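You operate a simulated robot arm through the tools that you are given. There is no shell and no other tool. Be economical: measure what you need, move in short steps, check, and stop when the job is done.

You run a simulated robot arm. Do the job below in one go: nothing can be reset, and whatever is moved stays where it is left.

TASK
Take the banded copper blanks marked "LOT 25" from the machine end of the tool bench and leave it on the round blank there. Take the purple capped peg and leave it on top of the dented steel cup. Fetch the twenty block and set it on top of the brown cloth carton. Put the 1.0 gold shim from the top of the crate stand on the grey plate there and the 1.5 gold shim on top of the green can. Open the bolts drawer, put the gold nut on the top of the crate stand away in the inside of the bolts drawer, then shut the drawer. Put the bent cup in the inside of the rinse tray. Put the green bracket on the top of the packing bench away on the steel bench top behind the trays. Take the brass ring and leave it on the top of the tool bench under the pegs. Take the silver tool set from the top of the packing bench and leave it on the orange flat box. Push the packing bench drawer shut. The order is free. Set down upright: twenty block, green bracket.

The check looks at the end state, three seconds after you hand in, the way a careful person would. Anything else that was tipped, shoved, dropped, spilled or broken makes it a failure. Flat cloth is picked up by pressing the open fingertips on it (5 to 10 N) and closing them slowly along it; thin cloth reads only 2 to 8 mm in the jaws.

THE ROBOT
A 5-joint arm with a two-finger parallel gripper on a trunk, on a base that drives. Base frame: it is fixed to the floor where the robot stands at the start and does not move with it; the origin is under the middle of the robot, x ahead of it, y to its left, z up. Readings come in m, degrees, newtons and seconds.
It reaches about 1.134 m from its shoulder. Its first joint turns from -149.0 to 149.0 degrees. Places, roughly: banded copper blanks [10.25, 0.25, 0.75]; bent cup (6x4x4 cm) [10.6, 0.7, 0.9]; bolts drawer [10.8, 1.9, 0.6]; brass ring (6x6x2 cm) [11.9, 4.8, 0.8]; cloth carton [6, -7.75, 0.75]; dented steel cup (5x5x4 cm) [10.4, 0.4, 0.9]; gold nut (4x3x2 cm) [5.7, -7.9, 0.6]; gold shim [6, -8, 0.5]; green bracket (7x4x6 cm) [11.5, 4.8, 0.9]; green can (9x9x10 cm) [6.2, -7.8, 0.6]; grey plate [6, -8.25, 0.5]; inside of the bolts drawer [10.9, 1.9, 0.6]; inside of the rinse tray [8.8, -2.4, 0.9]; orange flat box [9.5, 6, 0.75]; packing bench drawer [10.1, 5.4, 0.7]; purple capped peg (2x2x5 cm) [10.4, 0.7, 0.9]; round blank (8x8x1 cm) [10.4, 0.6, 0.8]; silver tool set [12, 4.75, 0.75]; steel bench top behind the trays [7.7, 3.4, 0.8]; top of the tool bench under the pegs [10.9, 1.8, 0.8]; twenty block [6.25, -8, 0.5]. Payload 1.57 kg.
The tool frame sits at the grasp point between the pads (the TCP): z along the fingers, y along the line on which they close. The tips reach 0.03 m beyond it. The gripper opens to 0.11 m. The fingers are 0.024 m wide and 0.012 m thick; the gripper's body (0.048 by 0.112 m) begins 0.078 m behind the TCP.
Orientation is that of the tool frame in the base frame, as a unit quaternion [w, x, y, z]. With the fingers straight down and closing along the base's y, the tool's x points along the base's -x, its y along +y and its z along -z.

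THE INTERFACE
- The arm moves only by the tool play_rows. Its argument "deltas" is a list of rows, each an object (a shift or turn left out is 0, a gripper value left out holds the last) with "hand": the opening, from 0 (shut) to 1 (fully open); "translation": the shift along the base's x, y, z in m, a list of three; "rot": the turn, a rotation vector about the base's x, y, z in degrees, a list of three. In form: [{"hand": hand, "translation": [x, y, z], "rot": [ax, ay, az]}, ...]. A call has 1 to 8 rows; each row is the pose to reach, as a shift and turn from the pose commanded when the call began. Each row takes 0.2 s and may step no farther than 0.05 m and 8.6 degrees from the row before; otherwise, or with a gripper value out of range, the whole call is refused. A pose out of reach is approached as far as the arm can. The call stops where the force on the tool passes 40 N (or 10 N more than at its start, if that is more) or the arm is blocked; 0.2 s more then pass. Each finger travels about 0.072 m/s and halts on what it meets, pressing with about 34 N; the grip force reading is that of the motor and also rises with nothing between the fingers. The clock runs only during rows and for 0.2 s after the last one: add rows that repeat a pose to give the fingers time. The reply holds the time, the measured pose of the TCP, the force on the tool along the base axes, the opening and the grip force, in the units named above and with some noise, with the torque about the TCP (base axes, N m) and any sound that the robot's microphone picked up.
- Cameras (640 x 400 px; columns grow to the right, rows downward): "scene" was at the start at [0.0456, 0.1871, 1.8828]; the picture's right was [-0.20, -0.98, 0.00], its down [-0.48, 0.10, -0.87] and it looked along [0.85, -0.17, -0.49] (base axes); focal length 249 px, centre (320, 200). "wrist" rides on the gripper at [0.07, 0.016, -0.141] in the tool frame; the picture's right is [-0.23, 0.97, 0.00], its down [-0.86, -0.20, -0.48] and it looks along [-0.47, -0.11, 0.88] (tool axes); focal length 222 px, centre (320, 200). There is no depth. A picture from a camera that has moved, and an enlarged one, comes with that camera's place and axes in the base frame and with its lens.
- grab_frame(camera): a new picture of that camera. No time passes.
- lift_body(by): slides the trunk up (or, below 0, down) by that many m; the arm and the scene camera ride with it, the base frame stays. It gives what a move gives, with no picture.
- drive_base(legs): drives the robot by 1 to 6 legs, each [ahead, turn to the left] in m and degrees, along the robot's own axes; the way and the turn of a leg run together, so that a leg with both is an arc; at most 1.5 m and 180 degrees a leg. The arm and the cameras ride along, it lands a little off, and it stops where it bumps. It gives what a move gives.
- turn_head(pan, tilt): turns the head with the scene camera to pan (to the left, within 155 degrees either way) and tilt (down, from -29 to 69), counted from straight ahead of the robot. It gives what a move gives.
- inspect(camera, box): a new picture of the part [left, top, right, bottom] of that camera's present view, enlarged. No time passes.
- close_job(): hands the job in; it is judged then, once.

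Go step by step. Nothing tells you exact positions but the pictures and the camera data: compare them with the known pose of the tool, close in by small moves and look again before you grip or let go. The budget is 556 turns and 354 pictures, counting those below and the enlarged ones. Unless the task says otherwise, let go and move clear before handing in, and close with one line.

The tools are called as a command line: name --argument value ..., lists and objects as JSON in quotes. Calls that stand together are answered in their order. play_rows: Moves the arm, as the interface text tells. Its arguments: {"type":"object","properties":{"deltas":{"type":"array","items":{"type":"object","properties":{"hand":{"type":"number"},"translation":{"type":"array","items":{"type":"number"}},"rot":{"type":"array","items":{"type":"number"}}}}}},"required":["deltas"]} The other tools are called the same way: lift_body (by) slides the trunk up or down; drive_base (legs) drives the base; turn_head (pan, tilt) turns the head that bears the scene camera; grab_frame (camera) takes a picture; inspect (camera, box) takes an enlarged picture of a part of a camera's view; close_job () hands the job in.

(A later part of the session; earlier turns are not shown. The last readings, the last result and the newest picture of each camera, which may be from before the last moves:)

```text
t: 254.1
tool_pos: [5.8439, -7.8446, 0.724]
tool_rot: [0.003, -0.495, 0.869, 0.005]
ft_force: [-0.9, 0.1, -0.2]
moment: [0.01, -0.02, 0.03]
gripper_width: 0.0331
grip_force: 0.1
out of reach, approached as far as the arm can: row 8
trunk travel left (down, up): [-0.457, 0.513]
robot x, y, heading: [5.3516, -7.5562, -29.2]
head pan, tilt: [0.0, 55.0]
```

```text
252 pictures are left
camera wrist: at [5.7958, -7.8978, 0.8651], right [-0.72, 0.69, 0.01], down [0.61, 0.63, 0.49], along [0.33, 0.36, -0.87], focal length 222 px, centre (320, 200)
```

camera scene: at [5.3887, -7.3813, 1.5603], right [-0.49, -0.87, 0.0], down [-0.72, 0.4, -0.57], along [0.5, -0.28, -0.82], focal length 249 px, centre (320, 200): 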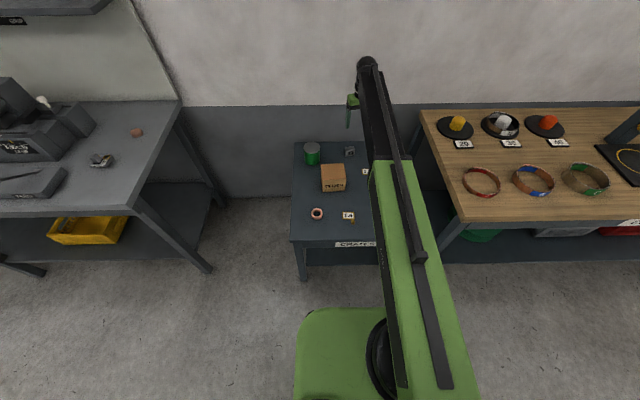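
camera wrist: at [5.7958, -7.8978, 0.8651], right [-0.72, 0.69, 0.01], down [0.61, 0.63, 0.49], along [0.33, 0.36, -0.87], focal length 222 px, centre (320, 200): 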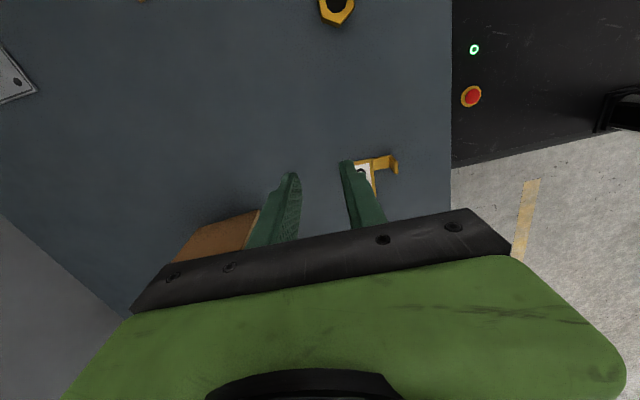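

The lip is inside the arm's minimum radius, so I'll back up 15 cm.

drive_base --legs '[[-0.15, 0]]'

play_rows --deltas '[{"translation": [0.03, 0.0, 0]}, {"translation": [0.06, -0.0, 0]}]'

grab_frame --camera "wrist"

```text
t: 255.5
tool_pos: [5.7139, -7.7724, 0.7236]
tool_rot: [0.002, -0.495, 0.869, 0.005]
ft_force: [0.2, 0.1, 0.2]
moment: [0.0, 0.0, 0.03]
gripper_width: 0.0329
grip_force: 0.0
trunk travel left (down, up): [-0.457, 0.513]
robot x, y, heading: [5.2206, -7.4787, -29.0]
head pan, tilt: [0.0, 55.0]
```

```text
t: 256.1
tool_pos: [5.7735, -7.7723, 0.7231]
tool_rot: [0.003, -0.496, 0.868, 0.005]
ft_force: [-0.8, -0.3, -0.4]
moment: [-0.02, 0.0, 0.01]
gripper_width: 0.033
grip_force: 0.1
trunk travel left (down, up): [-0.457, 0.513]
robot x, y, heading: [5.2203, -7.4809, -29.3]
head pan, tilt: [0.0, 55.0]
```

```text
251 pictures are left
camera wrist: at [5.7263, -7.8254, 0.865], right [-0.72, 0.69, 0.01], down [0.61, 0.63, 0.49], along [0.33, 0.36, -0.87], focal length 222 px, centre (320, 200)
```

wrist: 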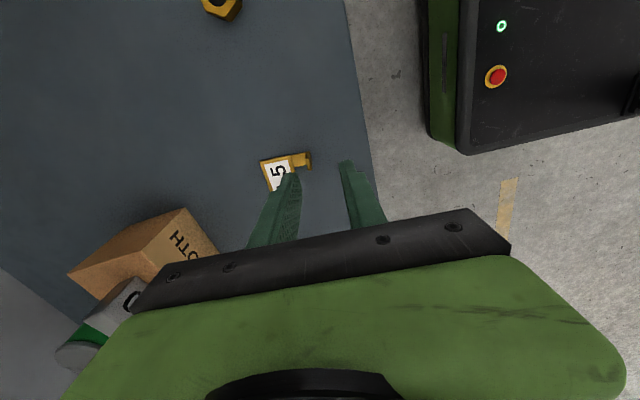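

play_rows --deltas '[{"translation": [0.0215, 0.001, 0]}]'

lift_body --by -0.064

inspect --camera "wrist" --box '[240, 120, 400, 220]'

```text
t: 256.5
tool_pos: [5.7957, -7.7691, 0.7226]
tool_rot: [0.003, -0.497, 0.868, 0.005]
ft_force: [0.3, -0.9, 0.2]
moment: [-0.01, -0.03, -0.03]
gripper_width: 0.0329
grip_force: 0.1
trunk travel left (down, up): [-0.457, 0.513]
robot x, y, heading: [5.2196, -7.4771, -29.0]
head pan, tilt: [0.0, 55.0]
```

```text
t: 257.5
tool_pos: [5.7952, -7.7708, 0.6592]
tool_rot: [0.003, -0.495, 0.869, 0.004]
ft_force: [0.5, 0.0, 0.7]
moment: [0.02, 0.0, -0.03]
gripper_width: 0.0331
grip_force: 0.1
trunk travel left (down, up): [-0.393, 0.577]
robot x, y, heading: [5.2215, -7.4809, -29.0]
head pan, tilt: [0.0, 55.0]
```

```text
4.00 times, centred on (320, 170) of wrist
camera zoom: at [5.7467, -7.8232, 0.801], right [-0.72, 0.69, 0.01], down [0.61, 0.63, 0.49], along [0.33, 0.36, -0.87], focal length 888 px, centre (320, 320)
```

zoom: 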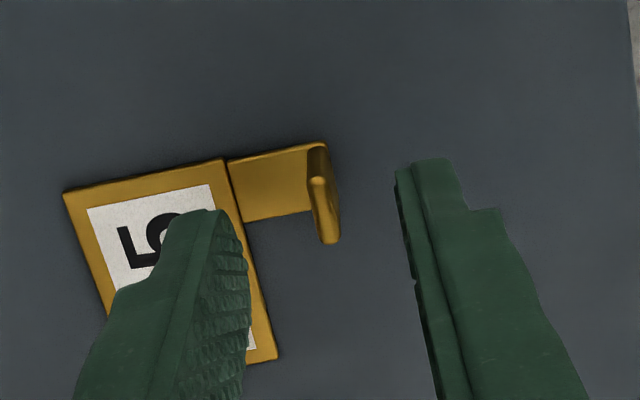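

play_rows --deltas '[{"translation": [0.001, 0.003, 0]}]'

lift_body --by -0.021

play_rows --deltas '[{"hand": 0.25}, {"hand": 0.2}, {"hand": 0.15}, {"hand": 0.1}, {"hand": 0.0}, {"hand": 0.0}]'

lift_body --by 0.06

grab_frame --camera "wrist"

```text
t: 257.9
tool_pos: [5.7951, -7.7674, 0.6611]
tool_rot: [0.003, -0.495, 0.869, 0.004]
ft_force: [0.0, 0.7, 0.3]
moment: [-0.01, -0.03, 0.02]
gripper_width: 0.033
grip_force: 0.0
trunk travel left (down, up): [-0.393, 0.577]
robot x, y, heading: [5.2188, -7.4771, -29.3]
head pan, tilt: [0.0, 55.0]
```

```text
t: 258.6
tool_pos: [5.7961, -7.7665, 0.6385]
tool_rot: [0.003, -0.495, 0.869, 0.005]
ft_force: [0.5, -0.6, 0.2]
moment: [-0.02, -0.01, 0.05]
gripper_width: 0.0331
grip_force: 0.0
trunk travel left (down, up): [-0.372, 0.598]
robot x, y, heading: [5.2195, -7.4814, -29.3]
head pan, tilt: [0.0, 55.0]
```

```text
t: 260.0
tool_pos: [5.7948, -7.7677, 0.6384]
tool_rot: [0.002, -0.495, 0.869, 0.004]
ft_force: [-0.4, -0.3, 1.0]
moment: [-0.04, -0.02, 0.0]
gripper_width: 0.0042
grip_force: 24.6
trunk travel left (down, up): [-0.372, 0.598]
robot x, y, heading: [5.2199, -7.4772, -29.5]
head pan, tilt: [0.0, 55.0]
```

```text
t: 261.0
tool_pos: [5.7954, -7.767, 0.6976]
tool_rot: [0.002, -0.495, 0.869, 0.004]
ft_force: [-0.7, 0.2, -1.1]
moment: [0.0, 0.0, -0.04]
gripper_width: 0.0038
grip_force: 24.6
trunk travel left (down, up): [-0.432, 0.538]
robot x, y, heading: [5.2256, -7.4823, -29.2]
head pan, tilt: [0.0, 55.0]
```

```text
249 pictures are left
camera wrist: at [5.7479, -7.82, 0.84], right [-0.72, 0.69, 0.01], down [0.61, 0.63, 0.49], along [0.33, 0.36, -0.87], focal length 222 px, centre (320, 200)
```

wrist: 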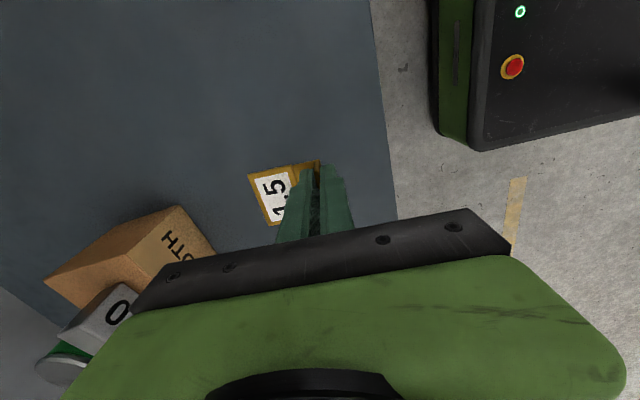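

1.5 shim held. Raise, drive forward again, then move over the green can at ≈(6.211,-7.795).

lift_body --by 0.17

play_rows --deltas '[{"translation": [0.03, 0.02, 0]}, {"translation": [0.06, 0.03, 0]}]'

drive_base --legs '[[0.15, 0]]'

grab_frame --camera "scene"

```text
t: 262.9
tool_pos: [5.7949, -7.7673, 0.8693]
tool_rot: [0.002, -0.496, 0.868, 0.004]
ft_force: [-0.8, 0.2, -0.5]
moment: [-0.01, 0.02, 0.03]
gripper_width: 0.004
grip_force: 24.4
trunk travel left (down, up): [-0.602, 0.368]
robot x, y, heading: [5.2203, -7.4811, -29.1]
head pan, tilt: [0.0, 55.0]
```

```text
t: 263.5
tool_pos: [5.8579, -7.7377, 0.8687]
tool_rot: [0.003, -0.496, 0.868, 0.004]
ft_force: [0.1, 0.7, -0.6]
moment: [0.02, 0.02, 0.02]
gripper_width: 0.0042
grip_force: 25.1
trunk travel left (down, up): [-0.602, 0.368]
robot x, y, heading: [5.2224, -7.4831, -29.1]
head pan, tilt: [0.0, 55.0]
```

```text
t: 264.9
tool_pos: [5.9877, -7.812, 0.8688]
tool_rot: [0.003, -0.495, 0.869, 0.005]
ft_force: [-0.7, 0.7, -0.6]
moment: [-0.02, 0.02, 0.0]
gripper_width: 0.0039
grip_force: 24.4
trunk travel left (down, up): [-0.602, 0.368]
robot x, y, heading: [5.3552, -7.5529, -29.4]
head pan, tilt: [0.0, 55.0]
```

```text
248 pictures are left
camera scene: at [5.4591, -7.4206, 1.5723], right [-0.49, -0.87, 0.0], down [-0.71, 0.4, -0.57], along [0.5, -0.28, -0.82], focal length 249 px, centre (320, 200)
```

scene: 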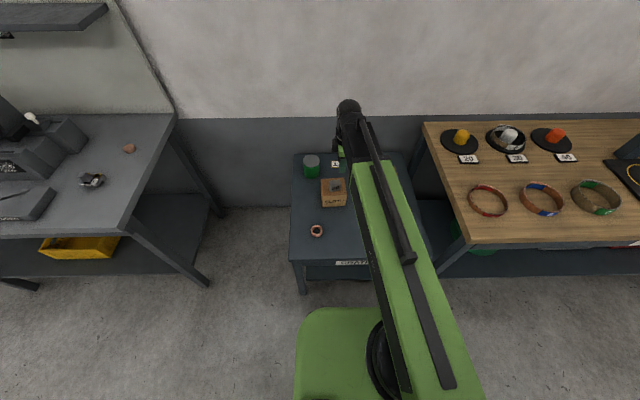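

Now over the can.

play_rows --deltas '[{"translation": [0.047, 0.005, 0]}, {"translation": [0.095, 0.01, 0]}, {"translation": [0.142, 0.014, 0]}, {"translation": [0.189, 0.019, 0]}]'

grab_frame --camera "wrist"

inspect --camera "scene" --box '[270, 110, 398, 210]'

```text
t: 265.9
tool_pos: [6.1778, -7.7938, 0.8687]
tool_rot: [0.002, -0.495, 0.869, 0.004]
ft_force: [0.0, -0.6, -0.1]
moment: [-0.01, -0.01, 0.05]
gripper_width: 0.0039
grip_force: 24.7
trunk travel left (down, up): [-0.602, 0.368]
robot x, y, heading: [5.3527, -7.5483, -29.1]
head pan, tilt: [0.0, 55.0]
```

```text
247 pictures are left
camera wrist: at [6.1293, -7.8469, 1.0097], right [-0.72, 0.69, 0.01], down [0.61, 0.63, 0.49], along [0.33, 0.35, -0.87], focal length 222 px, centre (320, 200)
```

wrist: 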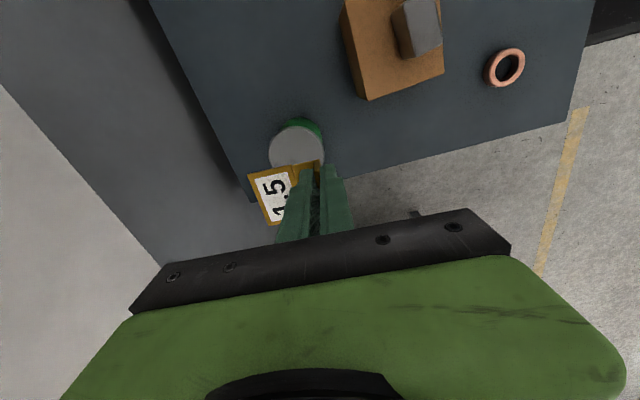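

```text
4.00 times, centred on (334, 160) of scene
camera zoom: at [5.4591, -7.4205, 1.5723], right [-0.49, -0.87, 0.0], down [-0.71, 0.4, -0.57], along [0.5, -0.28, -0.82], focal length 994 px, centre (264, 360)
```

zoom: 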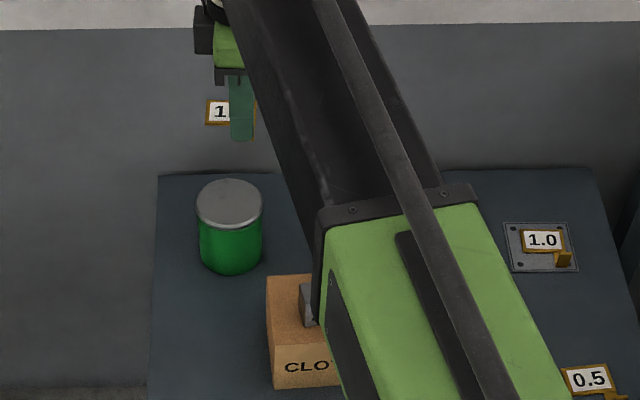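

play_rows --deltas '[{"translation": [0.001, -0.005, 0]}]'

lift_body --by -0.11

grab_frame --camera "wrist"

inspect --camera "scene" --box '[270, 80, 398, 180]'

```text
t: 266.3
tool_pos: [6.1778, -7.7988, 0.8689]
tool_rot: [0.002, -0.495, 0.869, 0.004]
ft_force: [0.0, -0.6, -0.8]
moment: [0.02, 0.02, 0.0]
gripper_width: 0.0042
grip_force: 25.1
trunk travel left (down, up): [-0.602, 0.368]
robot x, y, heading: [5.3533, -7.5555, -28.8]
head pan, tilt: [0.0, 55.0]
```

```text
t: 267.7
tool_pos: [6.1772, -7.7981, 0.7593]
tool_rot: [0.003, -0.495, 0.869, 0.005]
ft_force: [-0.3, 0.0, -1.0]
moment: [-0.05, 0.01, -0.02]
gripper_width: 0.004
grip_force: 24.3
trunk travel left (down, up): [-0.492, 0.478]
robot x, y, heading: [5.3548, -7.5527, -29.3]
head pan, tilt: [0.0, 55.0]
```

```text
245 pictures are left
camera wrist: at [6.1297, -7.8518, 0.9], right [-0.72, 0.69, 0.01], down [0.61, 0.63, 0.49], along [0.33, 0.35, -0.87], focal length 222 px, centre (320, 200)
```

wrist: 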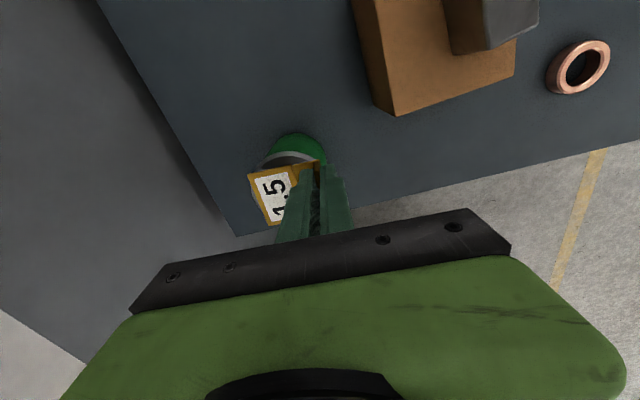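

```text
4.00 times, centred on (334, 130) of scene
camera zoom: at [5.4588, -7.4205, 1.4623], right [-0.49, -0.87, 0.0], down [-0.71, 0.4, -0.57], along [0.5, -0.28, -0.82], focal length 994 px, centre (264, 480)
```

zoom: 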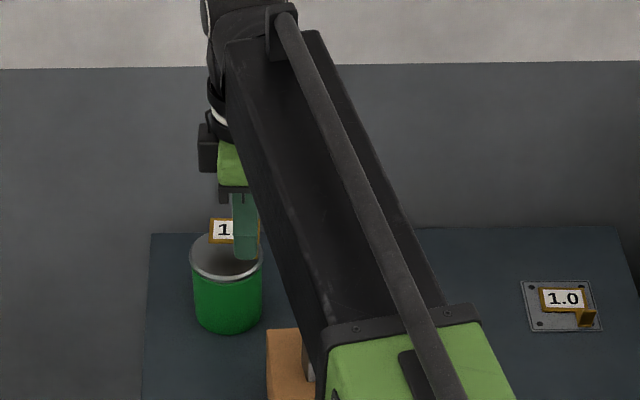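

lift_body --by -0.014

grab_frame --camera "wrist"

inspect --camera "scene" --box '[290, 110, 354, 150]'

```text
t: 268.4
tool_pos: [6.1782, -7.7988, 0.7434]
tool_rot: [0.002, -0.495, 0.869, 0.004]
ft_force: [-0.2, -0.5, -1.4]
moment: [0.01, 0.04, -0.03]
gripper_width: 0.004
grip_force: 25.0
trunk travel left (down, up): [-0.478, 0.492]
robot x, y, heading: [5.3541, -7.5548, -29.2]
head pan, tilt: [0.0, 55.0]
```

```text
243 pictures are left
camera wrist: at [6.1297, -7.8518, 0.8859], right [-0.72, 0.69, 0.01], down [0.61, 0.63, 0.49], along [0.33, 0.35, -0.87], focal length 222 px, centre (320, 200)
```

wrist: 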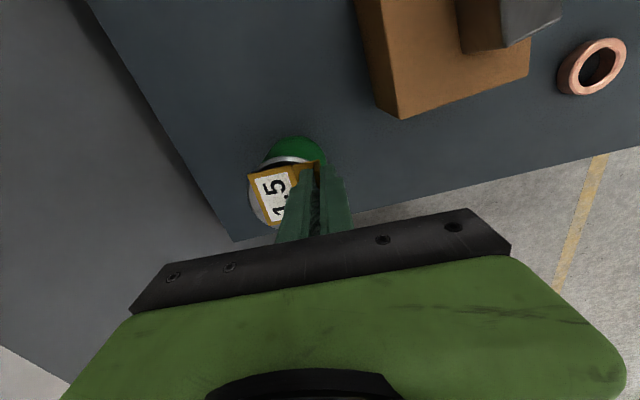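

```text
10.00 times, centred on (322, 130) of scene
camera zoom: at [5.4588, -7.4205, 1.4482], right [-0.49, -0.87, 0.0], down [-0.71, 0.4, -0.57], along [0.5, -0.28, -0.82], focal length 2486 px, centre (300, 900)
```

zoom: 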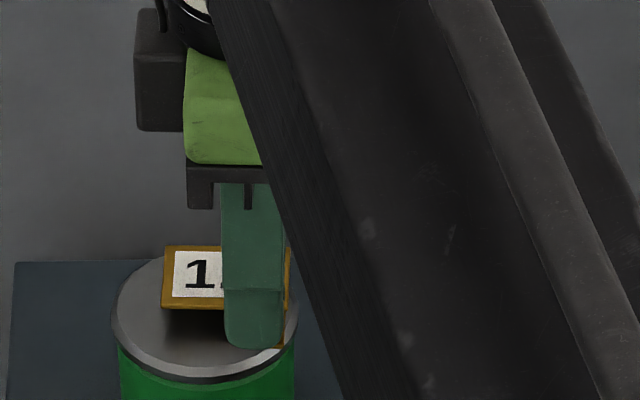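

play_rows --deltas '[{"translation": [0.003, 0.006, 0]}]'

lift_body --by -0.003

inspect --camera "scene" --box '[290, 110, 354, 150]'

inspect --camera "wrist" --box '[220, 120, 380, 220]'

```text
t: 268.8
tool_pos: [6.1808, -7.7928, 0.7441]
tool_rot: [0.003, -0.495, 0.869, 0.005]
ft_force: [0.5, -0.5, -0.2]
moment: [0.0, 0.05, 0.05]
gripper_width: 0.004
grip_force: 24.7
trunk travel left (down, up): [-0.478, 0.492]
robot x, y, heading: [5.3548, -7.5514, -29.3]
head pan, tilt: [0.0, 55.0]
```

```text
t: 269.3
tool_pos: [6.1808, -7.7935, 0.742]
tool_rot: [0.003, -0.495, 0.869, 0.004]
ft_force: [0.1, 0.4, -1.3]
moment: [-0.02, 0.01, -0.04]
gripper_width: 0.0043
grip_force: 25.1
trunk travel left (down, up): [-0.475, 0.495]
robot x, y, heading: [5.3511, -7.5532, -29.3]
head pan, tilt: [0.0, 55.0]
```

```text
10.00 times, centred on (322, 130) of scene
camera zoom: at [5.4588, -7.4205, 1.4453], right [-0.49, -0.87, 0.0], down [-0.71, 0.4, -0.57], along [0.5, -0.28, -0.82], focal length 2486 px, centre (300, 900)
```

zoom: 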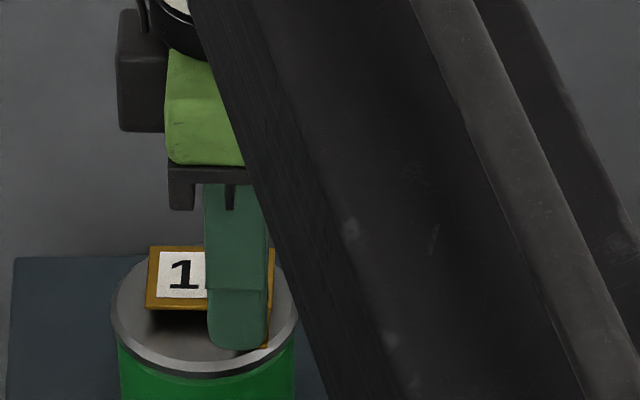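

```text
4.00 times, centred on (300, 170) of wrist
camera zoom: at [6.1328, -7.8456, 0.8829], right [-0.72, 0.69, 0.01], down [0.61, 0.63, 0.49], along [0.33, 0.35, -0.87], focal length 888 px, centre (400, 320)
```

zoom: 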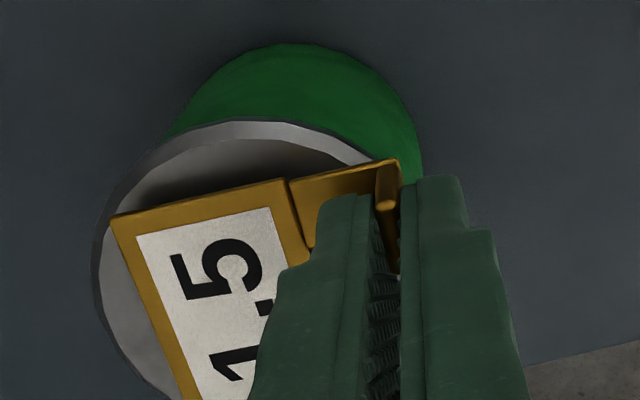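

lift_body --by -0.003

lift_body --by -0.003

```text
t: 269.8
tool_pos: [6.1803, -7.7937, 0.7395]
tool_rot: [0.004, -0.495, 0.869, 0.005]
ft_force: [0.2, -0.3, -0.2]
moment: [-0.01, 0.0, -0.02]
gripper_width: 0.004
grip_force: 25.0
trunk travel left (down, up): [-0.472, 0.498]
robot x, y, heading: [5.3517, -7.5495, -29.1]
head pan, tilt: [0.0, 55.0]
```

```text
t: 270.3
tool_pos: [6.1816, -7.7934, 0.7359]
tool_rot: [0.003, -0.495, 0.869, 0.005]
ft_force: [-0.2, 0.9, 0.0]
moment: [-0.01, 0.05, -0.01]
gripper_width: 0.0039
grip_force: 25.0
trunk travel left (down, up): [-0.469, 0.501]
robot x, y, heading: [5.3471, -7.5535, -29.3]
head pan, tilt: [0.0, 55.0]
```

lift_body --by -0.003

inspect --camera "scene" --box '[290, 110, 354, 150]'

```text
t: 270.8
tool_pos: [6.1802, -7.793, 0.7343]
tool_rot: [0.003, -0.495, 0.869, 0.005]
ft_force: [2.4, -1.0, 11.0]
moment: [-0.05, -0.19, 0.02]
gripper_width: 0.0043
grip_force: 24.7
trunk travel left (down, up): [-0.466, 0.504]
robot x, y, heading: [5.3513, -7.5512, -29.1]
head pan, tilt: [0.0, 55.0]
```

```text
10.00 times, centred on (322, 130) of scene
camera zoom: at [5.4577, -7.4202, 1.4365], right [-0.49, -0.87, 0.0], down [-0.71, 0.4, -0.57], along [0.5, -0.28, -0.82], focal length 2486 px, centre (300, 900)
```

zoom: 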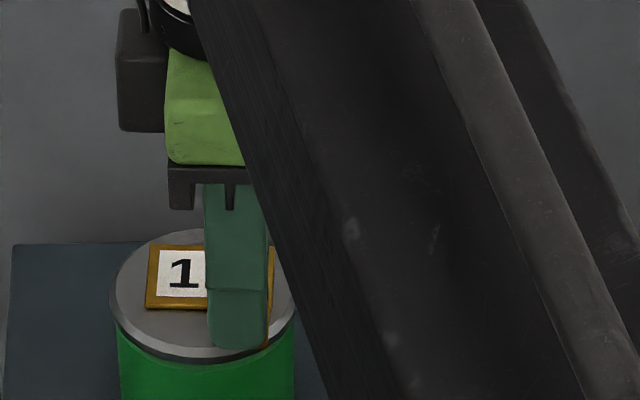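

Contact. Releasing the 1.5 shim on the can.

play_rows --deltas '[{"hand": 0.06}, {"hand": 0.1}, {"hand": 0.15}, {"hand": 0.15}]'

lift_body --by 0.1

grab_frame --camera "wrist"

inspect --camera "scene" --box '[270, 110, 398, 190]'

```text
t: 271.8
tool_pos: [6.1818, -7.7938, 0.7326]
tool_rot: [0.003, -0.495, 0.869, 0.005]
ft_force: [0.5, -0.1, -0.2]
moment: [-0.03, 0.0, -0.02]
gripper_width: 0.0164
grip_force: 0.1
trunk travel left (down, up): [-0.466, 0.504]
robot x, y, heading: [5.3501, -7.5521, -29.2]
head pan, tilt: [0.0, 55.0]
```

```text
t: 273.2
tool_pos: [6.1808, -7.7932, 0.8329]
tool_rot: [0.003, -0.495, 0.869, 0.005]
ft_force: [0.2, -0.2, -0.6]
moment: [0.01, -0.01, -0.01]
gripper_width: 0.0166
grip_force: 0.1
trunk travel left (down, up): [-0.566, 0.404]
robot x, y, heading: [5.349, -7.5532, -29.2]
head pan, tilt: [0.0, 55.0]
```

```text
238 pictures are left
camera wrist: at [6.1328, -7.8456, 0.9739], right [-0.72, 0.69, 0.01], down [0.61, 0.63, 0.49], along [0.33, 0.35, -0.87], focal length 222 px, centre (320, 200)
```

wrist: 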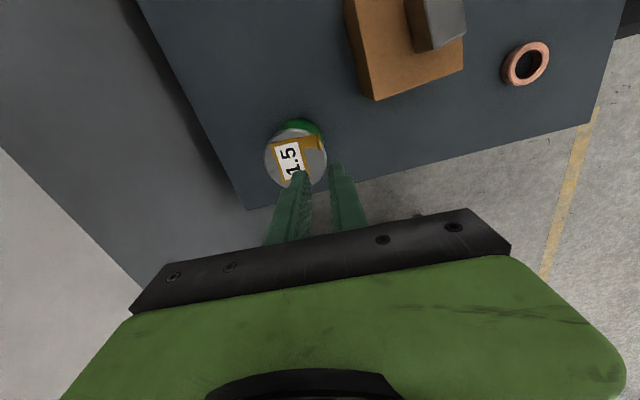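

```text
5.00 times, centred on (334, 150) of scene
camera zoom: at [5.4588, -7.4204, 1.5362], right [-0.49, -0.87, 0.0], down [-0.71, 0.4, -0.57], along [0.5, -0.28, -0.82], focal length 1243 px, centre (250, 450)
```

zoom: 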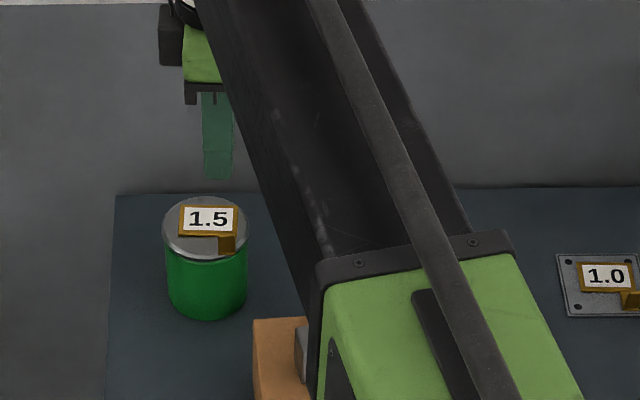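

Both shims are placed. Now the nut at ≈(5.739,-7.928): back up and move over it.

drive_base --legs '[[-0.15, 0]]'

play_rows --deltas '[{"translation": [-0.04, -0.025, 0], "hand": 0.5}, {"translation": [-0.08, -0.05, 0]}, {"translation": [-0.12, -0.075, 0]}, {"translation": [-0.16, -0.1, 0]}, {"translation": [-0.2, -0.125, 0]}, {"translation": [-0.24, -0.15, 0]}, {"translation": [-0.275, -0.175, 0]}, {"translation": [-0.3, -0.2, 0]}]'

grab_frame --camera "wrist"

```text
t: 274.5
tool_pos: [6.05, -7.7201, 0.8332]
tool_rot: [0.002, -0.495, 0.869, 0.004]
ft_force: [-0.6, -0.6, -0.4]
moment: [-0.04, 0.0, -0.01]
gripper_width: 0.0162
grip_force: 0.0
trunk travel left (down, up): [-0.566, 0.404]
robot x, y, heading: [5.2202, -7.4806, -29.3]
head pan, tilt: [0.0, 55.0]
```

```text
t: 276.3
tool_pos: [5.7471, -7.9217, 0.833]
tool_rot: [0.002, -0.495, 0.869, 0.005]
ft_force: [0.1, 0.1, -0.1]
moment: [-0.01, -0.01, 0.02]
gripper_width: 0.055
grip_force: 0.0
trunk travel left (down, up): [-0.566, 0.404]
robot x, y, heading: [5.2194, -7.4773, -29.0]
head pan, tilt: [0.0, 55.0]
```

```text
236 pictures are left
camera wrist: at [5.6991, -7.9745, 0.974], right [-0.72, 0.69, 0.01], down [0.61, 0.63, 0.49], along [0.33, 0.35, -0.87], focal length 222 px, centre (320, 200)
```

wrist: 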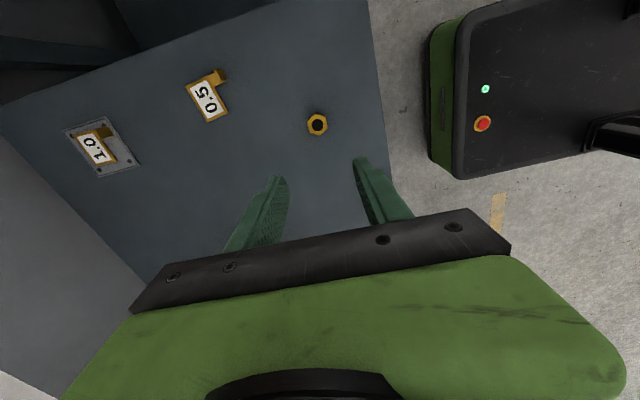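

play_rows --deltas '[{"translation": [0, -0.01, 0]}]'

lift_body --by -0.15

inspect --camera "wrist" --box '[240, 110, 400, 210]'

```text
t: 276.7
tool_pos: [5.7495, -7.9307, 0.8328]
tool_rot: [0.002, -0.495, 0.869, 0.004]
ft_force: [0.4, 0.2, 0.0]
moment: [-0.03, -0.01, -0.01]
gripper_width: 0.0551
grip_force: 0.1
trunk travel left (down, up): [-0.566, 0.404]
robot x, y, heading: [5.2193, -7.4802, -29.4]
head pan, tilt: [0.0, 55.0]
```

```text
t: 278.5
tool_pos: [5.7504, -7.931, 0.6834]
tool_rot: [0.003, -0.494, 0.869, 0.005]
ft_force: [-0.3, 0.2, 0.8]
moment: [0.02, 0.01, 0.03]
gripper_width: 0.0551
grip_force: 0.1
trunk travel left (down, up): [-0.416, 0.554]
robot x, y, heading: [5.2197, -7.4801, -29.4]
head pan, tilt: [0.0, 55.0]
```

```text
4.00 times, centred on (320, 160) of wrist
camera zoom: at [5.7004, -7.9843, 0.824], right [-0.72, 0.69, 0.01], down [0.61, 0.63, 0.49], along [0.33, 0.35, -0.87], focal length 888 px, centre (320, 360)
```

zoom: 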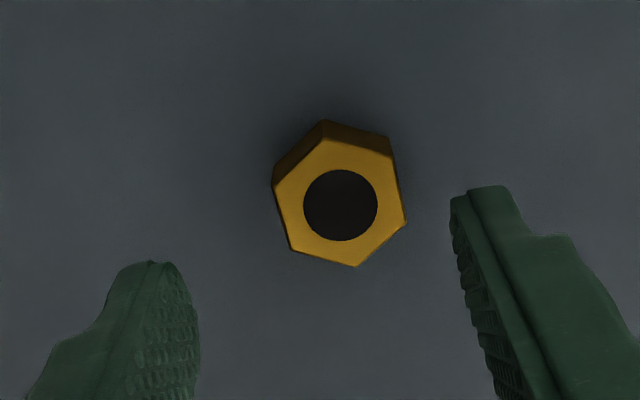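

play_rows --deltas '[{"translation": [-0.005, 0.0, 0]}]'

lift_body --by -0.046

play_rows --deltas '[{"hand": 0.4}, {"hand": 0.3}, {"hand": 0.2}, {"hand": 0.1}, {"hand": 0.1}, {"hand": 0.1}]'

lift_body --by 0.05

grab_frame --camera "wrist"

```text
t: 278.9
tool_pos: [5.7436, -7.9321, 0.6834]
tool_rot: [0.003, -0.495, 0.869, 0.004]
ft_force: [-0.8, 0.4, 0.4]
moment: [-0.02, 0.0, 0.0]
gripper_width: 0.0552
grip_force: 0.0
trunk travel left (down, up): [-0.416, 0.554]
robot x, y, heading: [5.2174, -7.4791, -29.4]
head pan, tilt: [0.0, 55.0]
```

```text
t: 279.8
tool_pos: [5.7441, -7.9307, 0.6362]
tool_rot: [0.002, -0.495, 0.869, 0.005]
ft_force: [0.4, -0.2, 0.3]
moment: [-0.01, -0.02, 0.01]
gripper_width: 0.0547
grip_force: 0.1
trunk travel left (down, up): [-0.37, 0.6]
robot x, y, heading: [5.221, -7.4812, -29.5]
head pan, tilt: [0.0, 55.0]
```

```text
t: 281.2
tool_pos: [5.7434, -7.9321, 0.6358]
tool_rot: [0.002, -0.494, 0.869, 0.005]
ft_force: [0.6, 0.4, 0.6]
moment: [0.0, -0.04, -0.02]
gripper_width: 0.0289
grip_force: 33.8
trunk travel left (down, up): [-0.37, 0.6]
robot x, y, heading: [5.2216, -7.4828, -29.2]
head pan, tilt: [0.0, 55.0]
```

```text
t: 282.1
tool_pos: [5.7438, -7.9325, 0.6863]
tool_rot: [0.003, -0.494, 0.869, 0.004]
ft_force: [0.5, -0.5, -0.2]
moment: [-0.02, 0.02, -0.01]
gripper_width: 0.029
grip_force: 33.8
trunk travel left (down, up): [-0.42, 0.55]
robot x, y, heading: [5.221, -7.4791, -29.3]
head pan, tilt: [0.0, 55.0]
```

```text
234 pictures are left
camera wrist: at [5.6957, -7.9844, 0.828], right [-0.72, 0.69, 0.01], down [0.61, 0.63, 0.49], along [0.33, 0.35, -0.87], focal length 222 px, centre (320, 200)
```

wrist: 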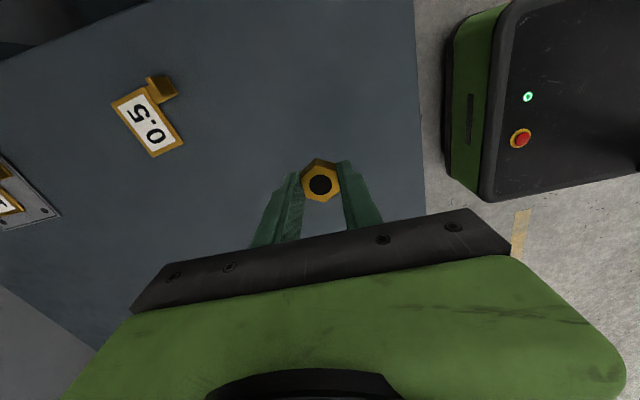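

The gold nut is held. I'll raise it, check the stand once more, and drive back to the tool bench drawers.

lift_body --by 0.45

drive_base --legs '[[-0.4, 0]]'

grab_frame --camera "scene"

```text
refused: 0.45 is not a number from -0.4 to 0.4
```

```text
t: 284.6
tool_pos: [5.3934, -7.7317, 0.6863]
tool_rot: [0.002, -0.498, 0.867, 0.005]
ft_force: [0.0, 0.6, -0.9]
moment: [0.03, 0.0, 0.01]
gripper_width: 0.0289
grip_force: 34.0
trunk travel left (down, up): [-0.42, 0.55]
robot x, y, heading: [4.8697, -7.2832, -28.4]
head pan, tilt: [0.0, 55.0]
```

```text
233 pictures are left
camera scene: at [4.9736, -7.1483, 1.3903], right [-0.48, -0.88, 0.0], down [-0.72, 0.39, -0.57], along [0.5, -0.27, -0.82], focal length 249 px, centre (320, 200)
```

scene: 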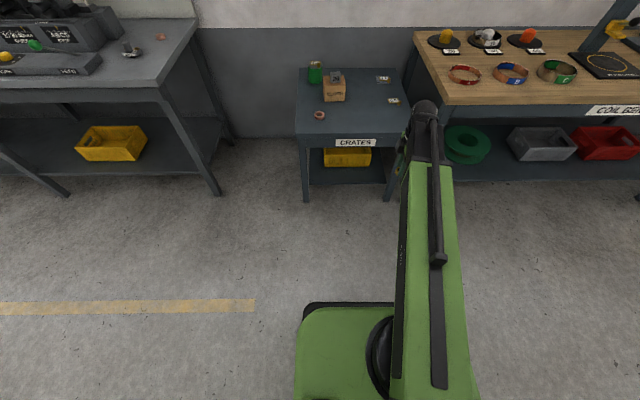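

lift_body --by 0.4

inspect --camera "scene" --box '[280, 90, 420, 180]'

drive_base --legs '[[0, 102.5], [1.5, 0], [0.78, 0], [0, -14], [1.5, 0], [1.5, 0]]'

```text
t: 288.4
tool_pos: [5.392, -7.7325, 1.0867]
tool_rot: [0.002, -0.497, 0.868, 0.005]
ft_force: [-0.4, 0.2, -0.6]
moment: [0.0, 0.0, 0.01]
gripper_width: 0.0289
grip_force: 33.9
trunk travel left (down, up): [-0.82, 0.15]
robot x, y, heading: [4.8691, -7.2832, -28.5]
head pan, tilt: [0.0, 55.0]
```

```text
4.44 times, centred on (350, 135) of scene
camera zoom: at [4.9734, -7.1482, 1.7903], right [-0.48, -0.88, 0.0], down [-0.72, 0.39, -0.57], along [0.5, -0.28, -0.82], focal length 1105 px, centre (187, 489)
```

zoom: 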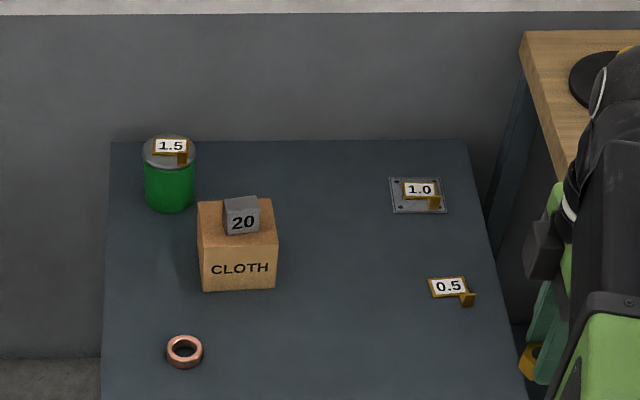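

```text
t: 319.1
tool_pos: [7.4394, -1.9182, 1.0861]
tool_rot: [0.002, 0.962, -0.275, -0.004]
ft_force: [0.4, 0.1, -0.5]
moment: [0.0, 0.01, -0.01]
gripper_width: 0.029
grip_force: 33.8
trunk travel left (down, up): [-0.82, 0.15]
robot x, y, heading: [6.9749, -2.4303, 60.0]
head pan, tilt: [0.0, 55.0]
```

drive_base --legs '[[0, 3.5], [1.5, 0], [1.5, 0], [1.2, 0], [0, -25]]'

turn_head --pan -30 --tilt 25

grab_frame --camera "scene"

```text
t: 340.9
tool_pos: [9.5244, 1.5761, 1.0863]
tool_rot: [0.0, 0.889, -0.457, -0.005]
ft_force: [-0.3, 1.1, -1.5]
moment: [-0.02, -0.04, 0.0]
gripper_width: 0.029
grip_force: 34.4
trunk travel left (down, up): [-0.82, 0.15]
robot x, y, heading: [8.9049, 1.2708, 38.2]
head pan, tilt: [0.0, 55.0]
```

```text
t: 341.8
tool_pos: [9.5241, 1.5756, 1.087]
tool_rot: [0.0, 0.89, -0.457, -0.006]
ft_force: [0.1, 0.5, -1.0]
moment: [-0.02, 0.01, 0.0]
gripper_width: 0.0292
grip_force: 33.8
trunk travel left (down, up): [-0.82, 0.15]
robot x, y, heading: [8.9047, 1.2677, 38.2]
head pan, tilt: [-30.0, 25.0]
```

```text
231 pictures are left
camera scene: at [8.8582, 1.3849, 1.8342], right [0.14, -0.99, 0.0], down [-0.42, -0.06, -0.91], along [0.9, 0.13, -0.42], focal length 249 px, centre (320, 200)
```

scene: 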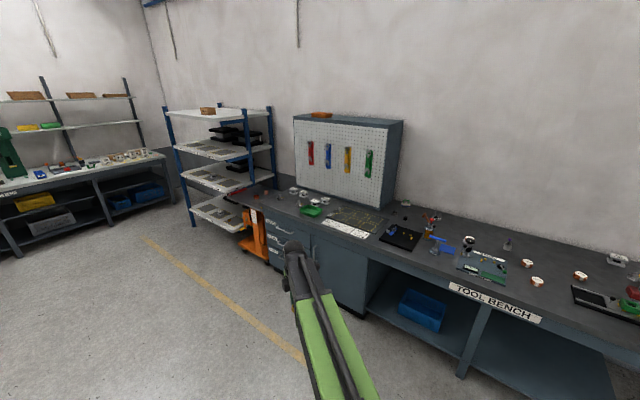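

The crate stand is finished. Now I'll drive in front of the BOLTS drawer (front ≈(10.745,1.98), z≈0.61).

drive_base --legs '[[0, 4.6], [1.5, 0], [0, -69.8]]'

turn_head --pan 0 --tilt 45

grab_frame --camera "scene"

```text
t: 352.8
tool_pos: [10.5412, 1.8699, 1.0852]
tool_rot: [0.002, -0.512, 0.859, 0.006]
ft_force: [-0.5, -0.1, 0.0]
moment: [0.07, 0.01, -0.02]
gripper_width: 0.029
grip_force: 34.1
trunk travel left (down, up): [-0.82, 0.15]
robot x, y, heading: [9.9835, 2.2687, -25.3]
head pan, tilt: [-30.0, 25.0]
```

```text
t: 353.7
tool_pos: [10.5428, 1.8729, 1.0862]
tool_rot: [0.002, -0.512, 0.859, 0.005]
ft_force: [-1.1, 0.4, -0.9]
moment: [0.0, -0.01, 0.01]
gripper_width: 0.0291
grip_force: 33.8
trunk travel left (down, up): [-0.82, 0.15]
robot x, y, heading: [9.9841, 2.2663, -25.3]
head pan, tilt: [0.0, 45.0]
```

```text
230 pictures are left
camera scene: at [10.0916, 2.4055, 1.8037], right [-0.43, -0.9, 0.0], down [-0.64, 0.3, -0.71], along [0.64, -0.3, -0.71], focal length 249 px, centre (320, 200)
```

scene: 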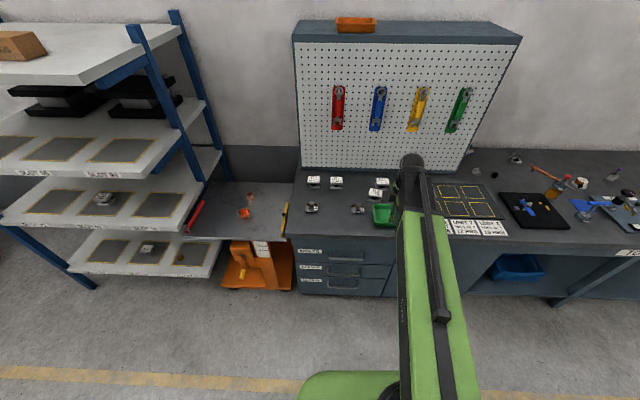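

inspect --camera "scene" --box '[280, 165, 424, 300]'

```text
2.96 times, centred on (352, 232) of scene
camera zoom: at [10.0916, 2.4055, 1.8037], right [-0.43, -0.9, 0.0], down [-0.64, 0.3, -0.71], along [0.64, -0.3, -0.71], focal length 736 px, centre (225, 104)
```

zoom: 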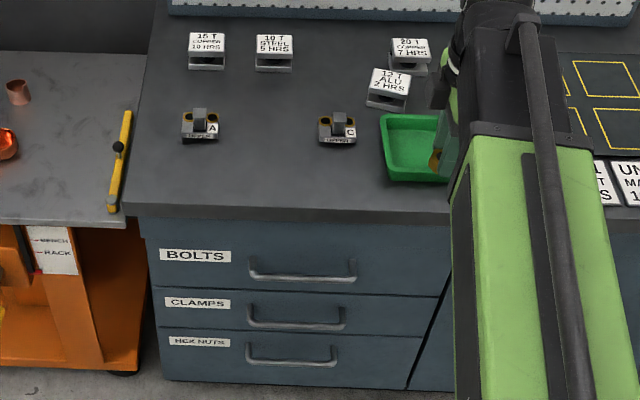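

I'll park the nut on the free bench spot between the two clamps at ≈(10.795,1.992).

play_rows --deltas '[{"translation": [0.042, 0.02, 0]}, {"translation": [0.084, 0.04, 0]}, {"translation": [0.126, 0.06, 0]}, {"translation": [0.168, 0.08, 0]}, {"translation": [0.21, 0.1, 0]}, {"translation": [0.252, 0.119, 0]}]'

lift_body --by -0.16

grab_frame --camera "wrist"

```text
t: 355.1
tool_pos: [10.7949, 1.9899, 1.0855]
tool_rot: [0.001, -0.512, 0.859, 0.005]
ft_force: [-0.4, 0.3, -1.3]
moment: [0.01, 0.0, -0.01]
gripper_width: 0.0293
grip_force: 34.2
trunk travel left (down, up): [-0.82, 0.15]
robot x, y, heading: [9.9864, 2.2629, -25.3]
head pan, tilt: [0.0, 45.0]
```

```text
t: 356.9
tool_pos: [10.7944, 1.9896, 0.9272]
tool_rot: [0.002, -0.511, 0.859, 0.004]
ft_force: [0.1, 0.3, -0.6]
moment: [0.04, 0.02, 0.02]
gripper_width: 0.029
grip_force: 34.2
trunk travel left (down, up): [-0.66, 0.31]
robot x, y, heading: [9.9862, 2.2687, -25.5]
head pan, tilt: [0.0, 45.0]
```

```text
228 pictures are left
camera wrist: at [10.7489, 1.9356, 1.068], right [-0.75, 0.66, 0.01], down [0.58, 0.65, 0.49], along [0.32, 0.37, -0.87], focal length 222 px, centre (320, 200)
```

wrist: 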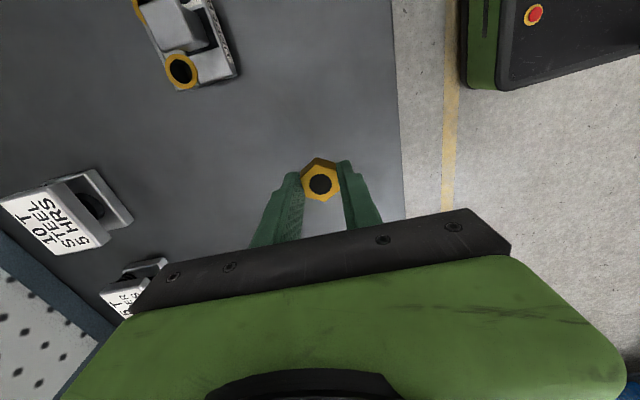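

lift_body --by -0.049

play_rows --deltas '[{"hand": 0.3}, {"hand": 0.4}, {"hand": 0.5}, {"hand": 0.5}]'

lift_body --by 0.1

grab_frame --camera "wrist"

```text
t: 357.8
tool_pos: [10.7943, 1.9896, 0.8775]
tool_rot: [0.001, -0.512, 0.859, 0.006]
ft_force: [-0.1, 0.1, -0.4]
moment: [-0.01, 0.01, 0.03]
gripper_width: 0.0293
grip_force: 34.2
trunk travel left (down, up): [-0.611, 0.359]
robot x, y, heading: [9.9864, 2.2687, -25.6]
head pan, tilt: [0.0, 45.0]
```

```text
t: 358.8
tool_pos: [10.7963, 1.9909, 0.8783]
tool_rot: [0.003, -0.512, 0.859, 0.004]
ft_force: [-0.5, -0.8, -0.5]
moment: [0.0, 0.0, 0.01]
gripper_width: 0.0551
grip_force: 0.0
trunk travel left (down, up): [-0.611, 0.359]
robot x, y, heading: [9.9854, 2.268, -25.3]
head pan, tilt: [0.0, 45.0]
```

```text
t: 360.2
tool_pos: [10.7942, 1.991, 0.9777]
tool_rot: [0.002, -0.512, 0.859, 0.005]
ft_force: [0.2, 0.5, -0.7]
moment: [0.02, -0.02, 0.02]
gripper_width: 0.055
grip_force: 0.0
trunk travel left (down, up): [-0.711, 0.259]
robot x, y, heading: [9.9864, 2.2681, -25.6]
head pan, tilt: [0.0, 45.0]
```

```text
227 pictures are left
camera wrist: at [10.749, 1.9357, 1.1189], right [-0.75, 0.66, 0.01], down [0.58, 0.65, 0.49], along [0.32, 0.37, -0.87], focal length 222 px, centre (320, 200)
```

wrist: 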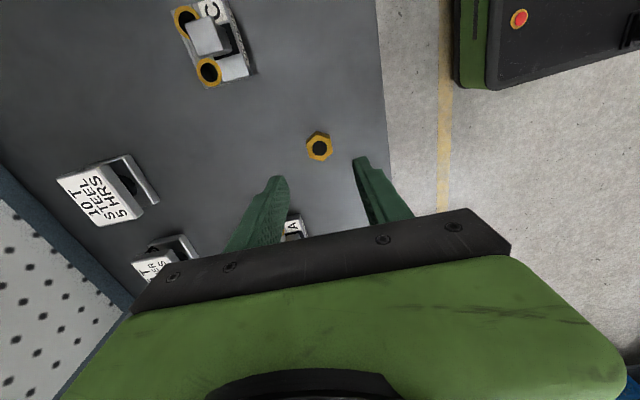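

Nut parked. Next I retract and tilt the tool toward horizontal so the fingers can grip the handle bar (≈(10.675,1.975,0.65)). First a small test tilt.

play_rows --deltas '[{"translation": [-0.045, 0.007, 0]}, {"translation": [-0.09, 0.014, 0]}, {"translation": [-0.135, 0.022, 0]}, {"translation": [-0.18, 0.03, 0]}, {"translation": [-0.22, 0.036, 0], "rot": [0, 0, 5.4]}]'

play_rows --deltas '[{"rot": [-3.32, -7.82, 0]}, {"rot": [-6.64, -15.6, 0]}]'

```text
t: 361.4
tool_pos: [10.5731, 2.0263, 0.978]
tool_rot: [0.002, -0.552, 0.834, 0.005]
ft_force: [-0.3, 0.1, -0.1]
moment: [0.03, 0.0, 0.01]
gripper_width: 0.0551
grip_force: 0.0
trunk travel left (down, up): [-0.711, 0.259]
robot x, y, heading: [9.9841, 2.2697, -25.3]
head pan, tilt: [0.0, 45.0]
```

```text
t: 362.0
tool_pos: [10.5791, 2.0251, 0.9865]
tool_rot: [0.084, -0.547, 0.825, -0.118]
ft_force: [1.1, -0.3, 0.6]
moment: [-0.03, 0.0, -0.01]
gripper_width: 0.055
grip_force: 0.0
out of reach, approached as far as the arm can: row 1, 2
trunk travel left (down, up): [-0.711, 0.259]
robot x, y, heading: [9.9835, 2.2685, -25.7]
head pan, tilt: [0.0, 45.0]
```

The tool pivot is ~0.2 m above the TCP. I'll back the base 0.27 m so there is room in front of the drawer, then finish tilting to horizontal.

drive_base --legs '[[-0.27, 0]]'

play_rows --deltas '[{"rot": [-3.32, -7.82, 0], "translation": [0.025, -0.01, 0.011]}, {"rot": [-6.64, -15.65, 0], "translation": [0.05, -0.02, 0.025]}, {"rot": [-9.96, -23.47, 0], "translation": [0.074, -0.031, 0.044]}, {"rot": [-13.28, -31.3, 0], "translation": [0.094, -0.04, 0.065]}, {"rot": [-16.6, -39.1, 0], "translation": [0.112, -0.047, 0.09]}, {"rot": [-19.9, -46.9, 0], "translation": [0.126, -0.053, 0.116]}, {"rot": [-23.2, -54.8, 0], "translation": [0.135, -0.057, 0.144]}, {"rot": [-26.6, -62.6, 0], "translation": [0.14, -0.059, 0.174]}]'

```text
t: 363.9
tool_pos: [10.3316, 2.1413, 0.9878]
tool_rot: [0.084, -0.546, 0.825, -0.117]
ft_force: [0.3, 0.7, 0.2]
moment: [-0.04, 0.0, 0.0]
gripper_width: 0.0548
grip_force: 0.2
trunk travel left (down, up): [-0.711, 0.259]
robot x, y, heading: [9.738, 2.3882, -25.7]
head pan, tilt: [0.0, 45.0]
```

```text
t: 365.7
tool_pos: [10.4885, 2.0738, 1.1917]
tool_rot: [0.374, -0.411, 0.616, -0.559]
ft_force: [-0.4, 0.1, 0.1]
moment: [0.02, 0.0, -0.01]
gripper_width: 0.0552
grip_force: 0.0
out of reach, approached as far as the arm can: row 1, 2, 3, 4, 5, 6, 7, 8
trunk travel left (down, up): [-0.711, 0.259]
robot x, y, heading: [9.7415, 2.3882, -25.4]
head pan, tilt: [0.0, 45.0]
```

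play_rows --deltas '[{"rot": [-2.2, -5.15, 0], "translation": [0.001, 0, 0.023]}]'

lift_body --by -0.4

grab_frame --camera "wrist"

grab_frame --camera "scene"

```text
t: 366.1
tool_pos: [10.4918, 2.0744, 1.215]
tool_rot: [-0.394, 0.394, -0.587, 0.587]
ft_force: [-0.8, 0.8, 0.0]
moment: [-0.01, 0.03, 0.01]
gripper_width: 0.055
grip_force: 0.1
trunk travel left (down, up): [-0.711, 0.259]
robot x, y, heading: [9.7376, 2.3864, -25.5]
head pan, tilt: [0.0, 45.0]
```

```text
t: 369.9
tool_pos: [10.4892, 2.0751, 0.8161]
tool_rot: [-0.394, 0.393, -0.587, 0.588]
ft_force: [0.5, -0.4, 0.1]
moment: [0.01, -0.01, -0.01]
gripper_width: 0.055
grip_force: 0.2
trunk travel left (down, up): [-0.311, 0.659]
robot x, y, heading: [9.74, 2.3874, -25.4]
head pan, tilt: [0.0, 45.0]
```

```text
226 pictures are left
camera wrist: at [10.3345, 2.0644, 0.7998], right [0.09, 0.21, -0.97], down [-0.12, 0.97, 0.2], along [0.99, 0.1, 0.11], focal length 222 px, centre (320, 200)
```

wrist: 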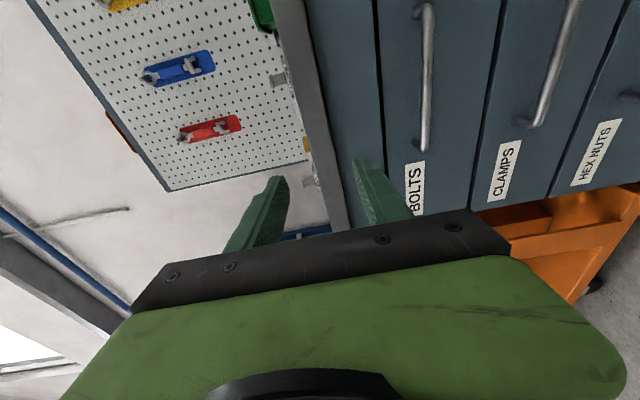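

```text
225 pictures are left
camera scene: at [9.8455, 2.522, 1.2947], right [-0.43, -0.9, 0.0], down [-0.64, 0.3, -0.71], along [0.64, -0.3, -0.71], focal length 249 px, centre (320, 200)
```

scene: 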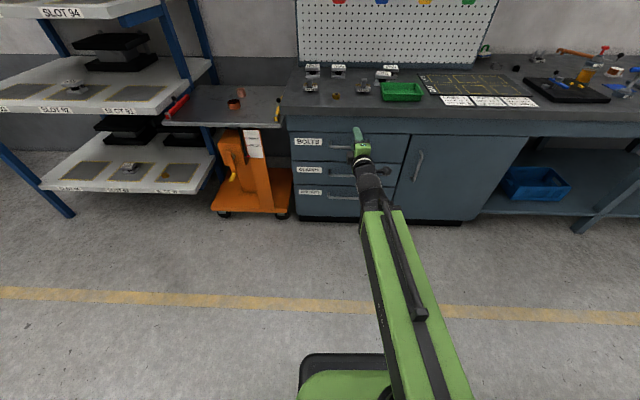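

I see the handles in the wrist view; the BOLTS bar is at ≈(10.665,1.967,0.66). Lowering to that height.

lift_body --by -0.156

play_rows --deltas '[{"translation": [0.03, -0.03, 0], "rot": [0, 0, -1]}, {"translation": [0.06, -0.05, 0], "rot": [0, 0, -1.8]}]'

grab_frame --camera "wrist"

```text
t: 371.7
tool_pos: [10.4903, 2.0738, 0.66]
tool_rot: [0.395, -0.394, 0.587, -0.587]
ft_force: [-0.2, -0.6, 0.6]
moment: [-0.01, 0.03, 0.01]
gripper_width: 0.0551
grip_force: 0.2
trunk travel left (down, up): [-0.155, 0.815]
robot x, y, heading: [9.7391, 2.3835, -25.5]
head pan, tilt: [0.0, 45.0]
```

```text
t: 372.3
tool_pos: [10.5499, 2.0236, 0.6594]
tool_rot: [0.385, -0.386, 0.594, -0.592]
ft_force: [-0.1, 0.7, 0.8]
moment: [0.01, 0.0, 0.02]
gripper_width: 0.055
grip_force: 0.0
trunk travel left (down, up): [-0.155, 0.815]
robot x, y, heading: [9.7361, 2.3847, -25.6]
head pan, tilt: [0.0, 45.0]
```

```text
224 pictures are left
camera wrist: at [10.3938, 2.0184, 0.6438], right [0.09, 0.21, -0.97], down [-0.09, 0.98, 0.2], along [0.99, 0.07, 0.11], focal length 222 px, centre (320, 200)
```

wrist: 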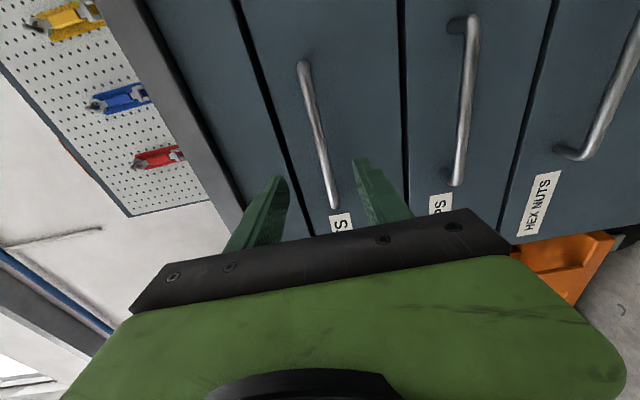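

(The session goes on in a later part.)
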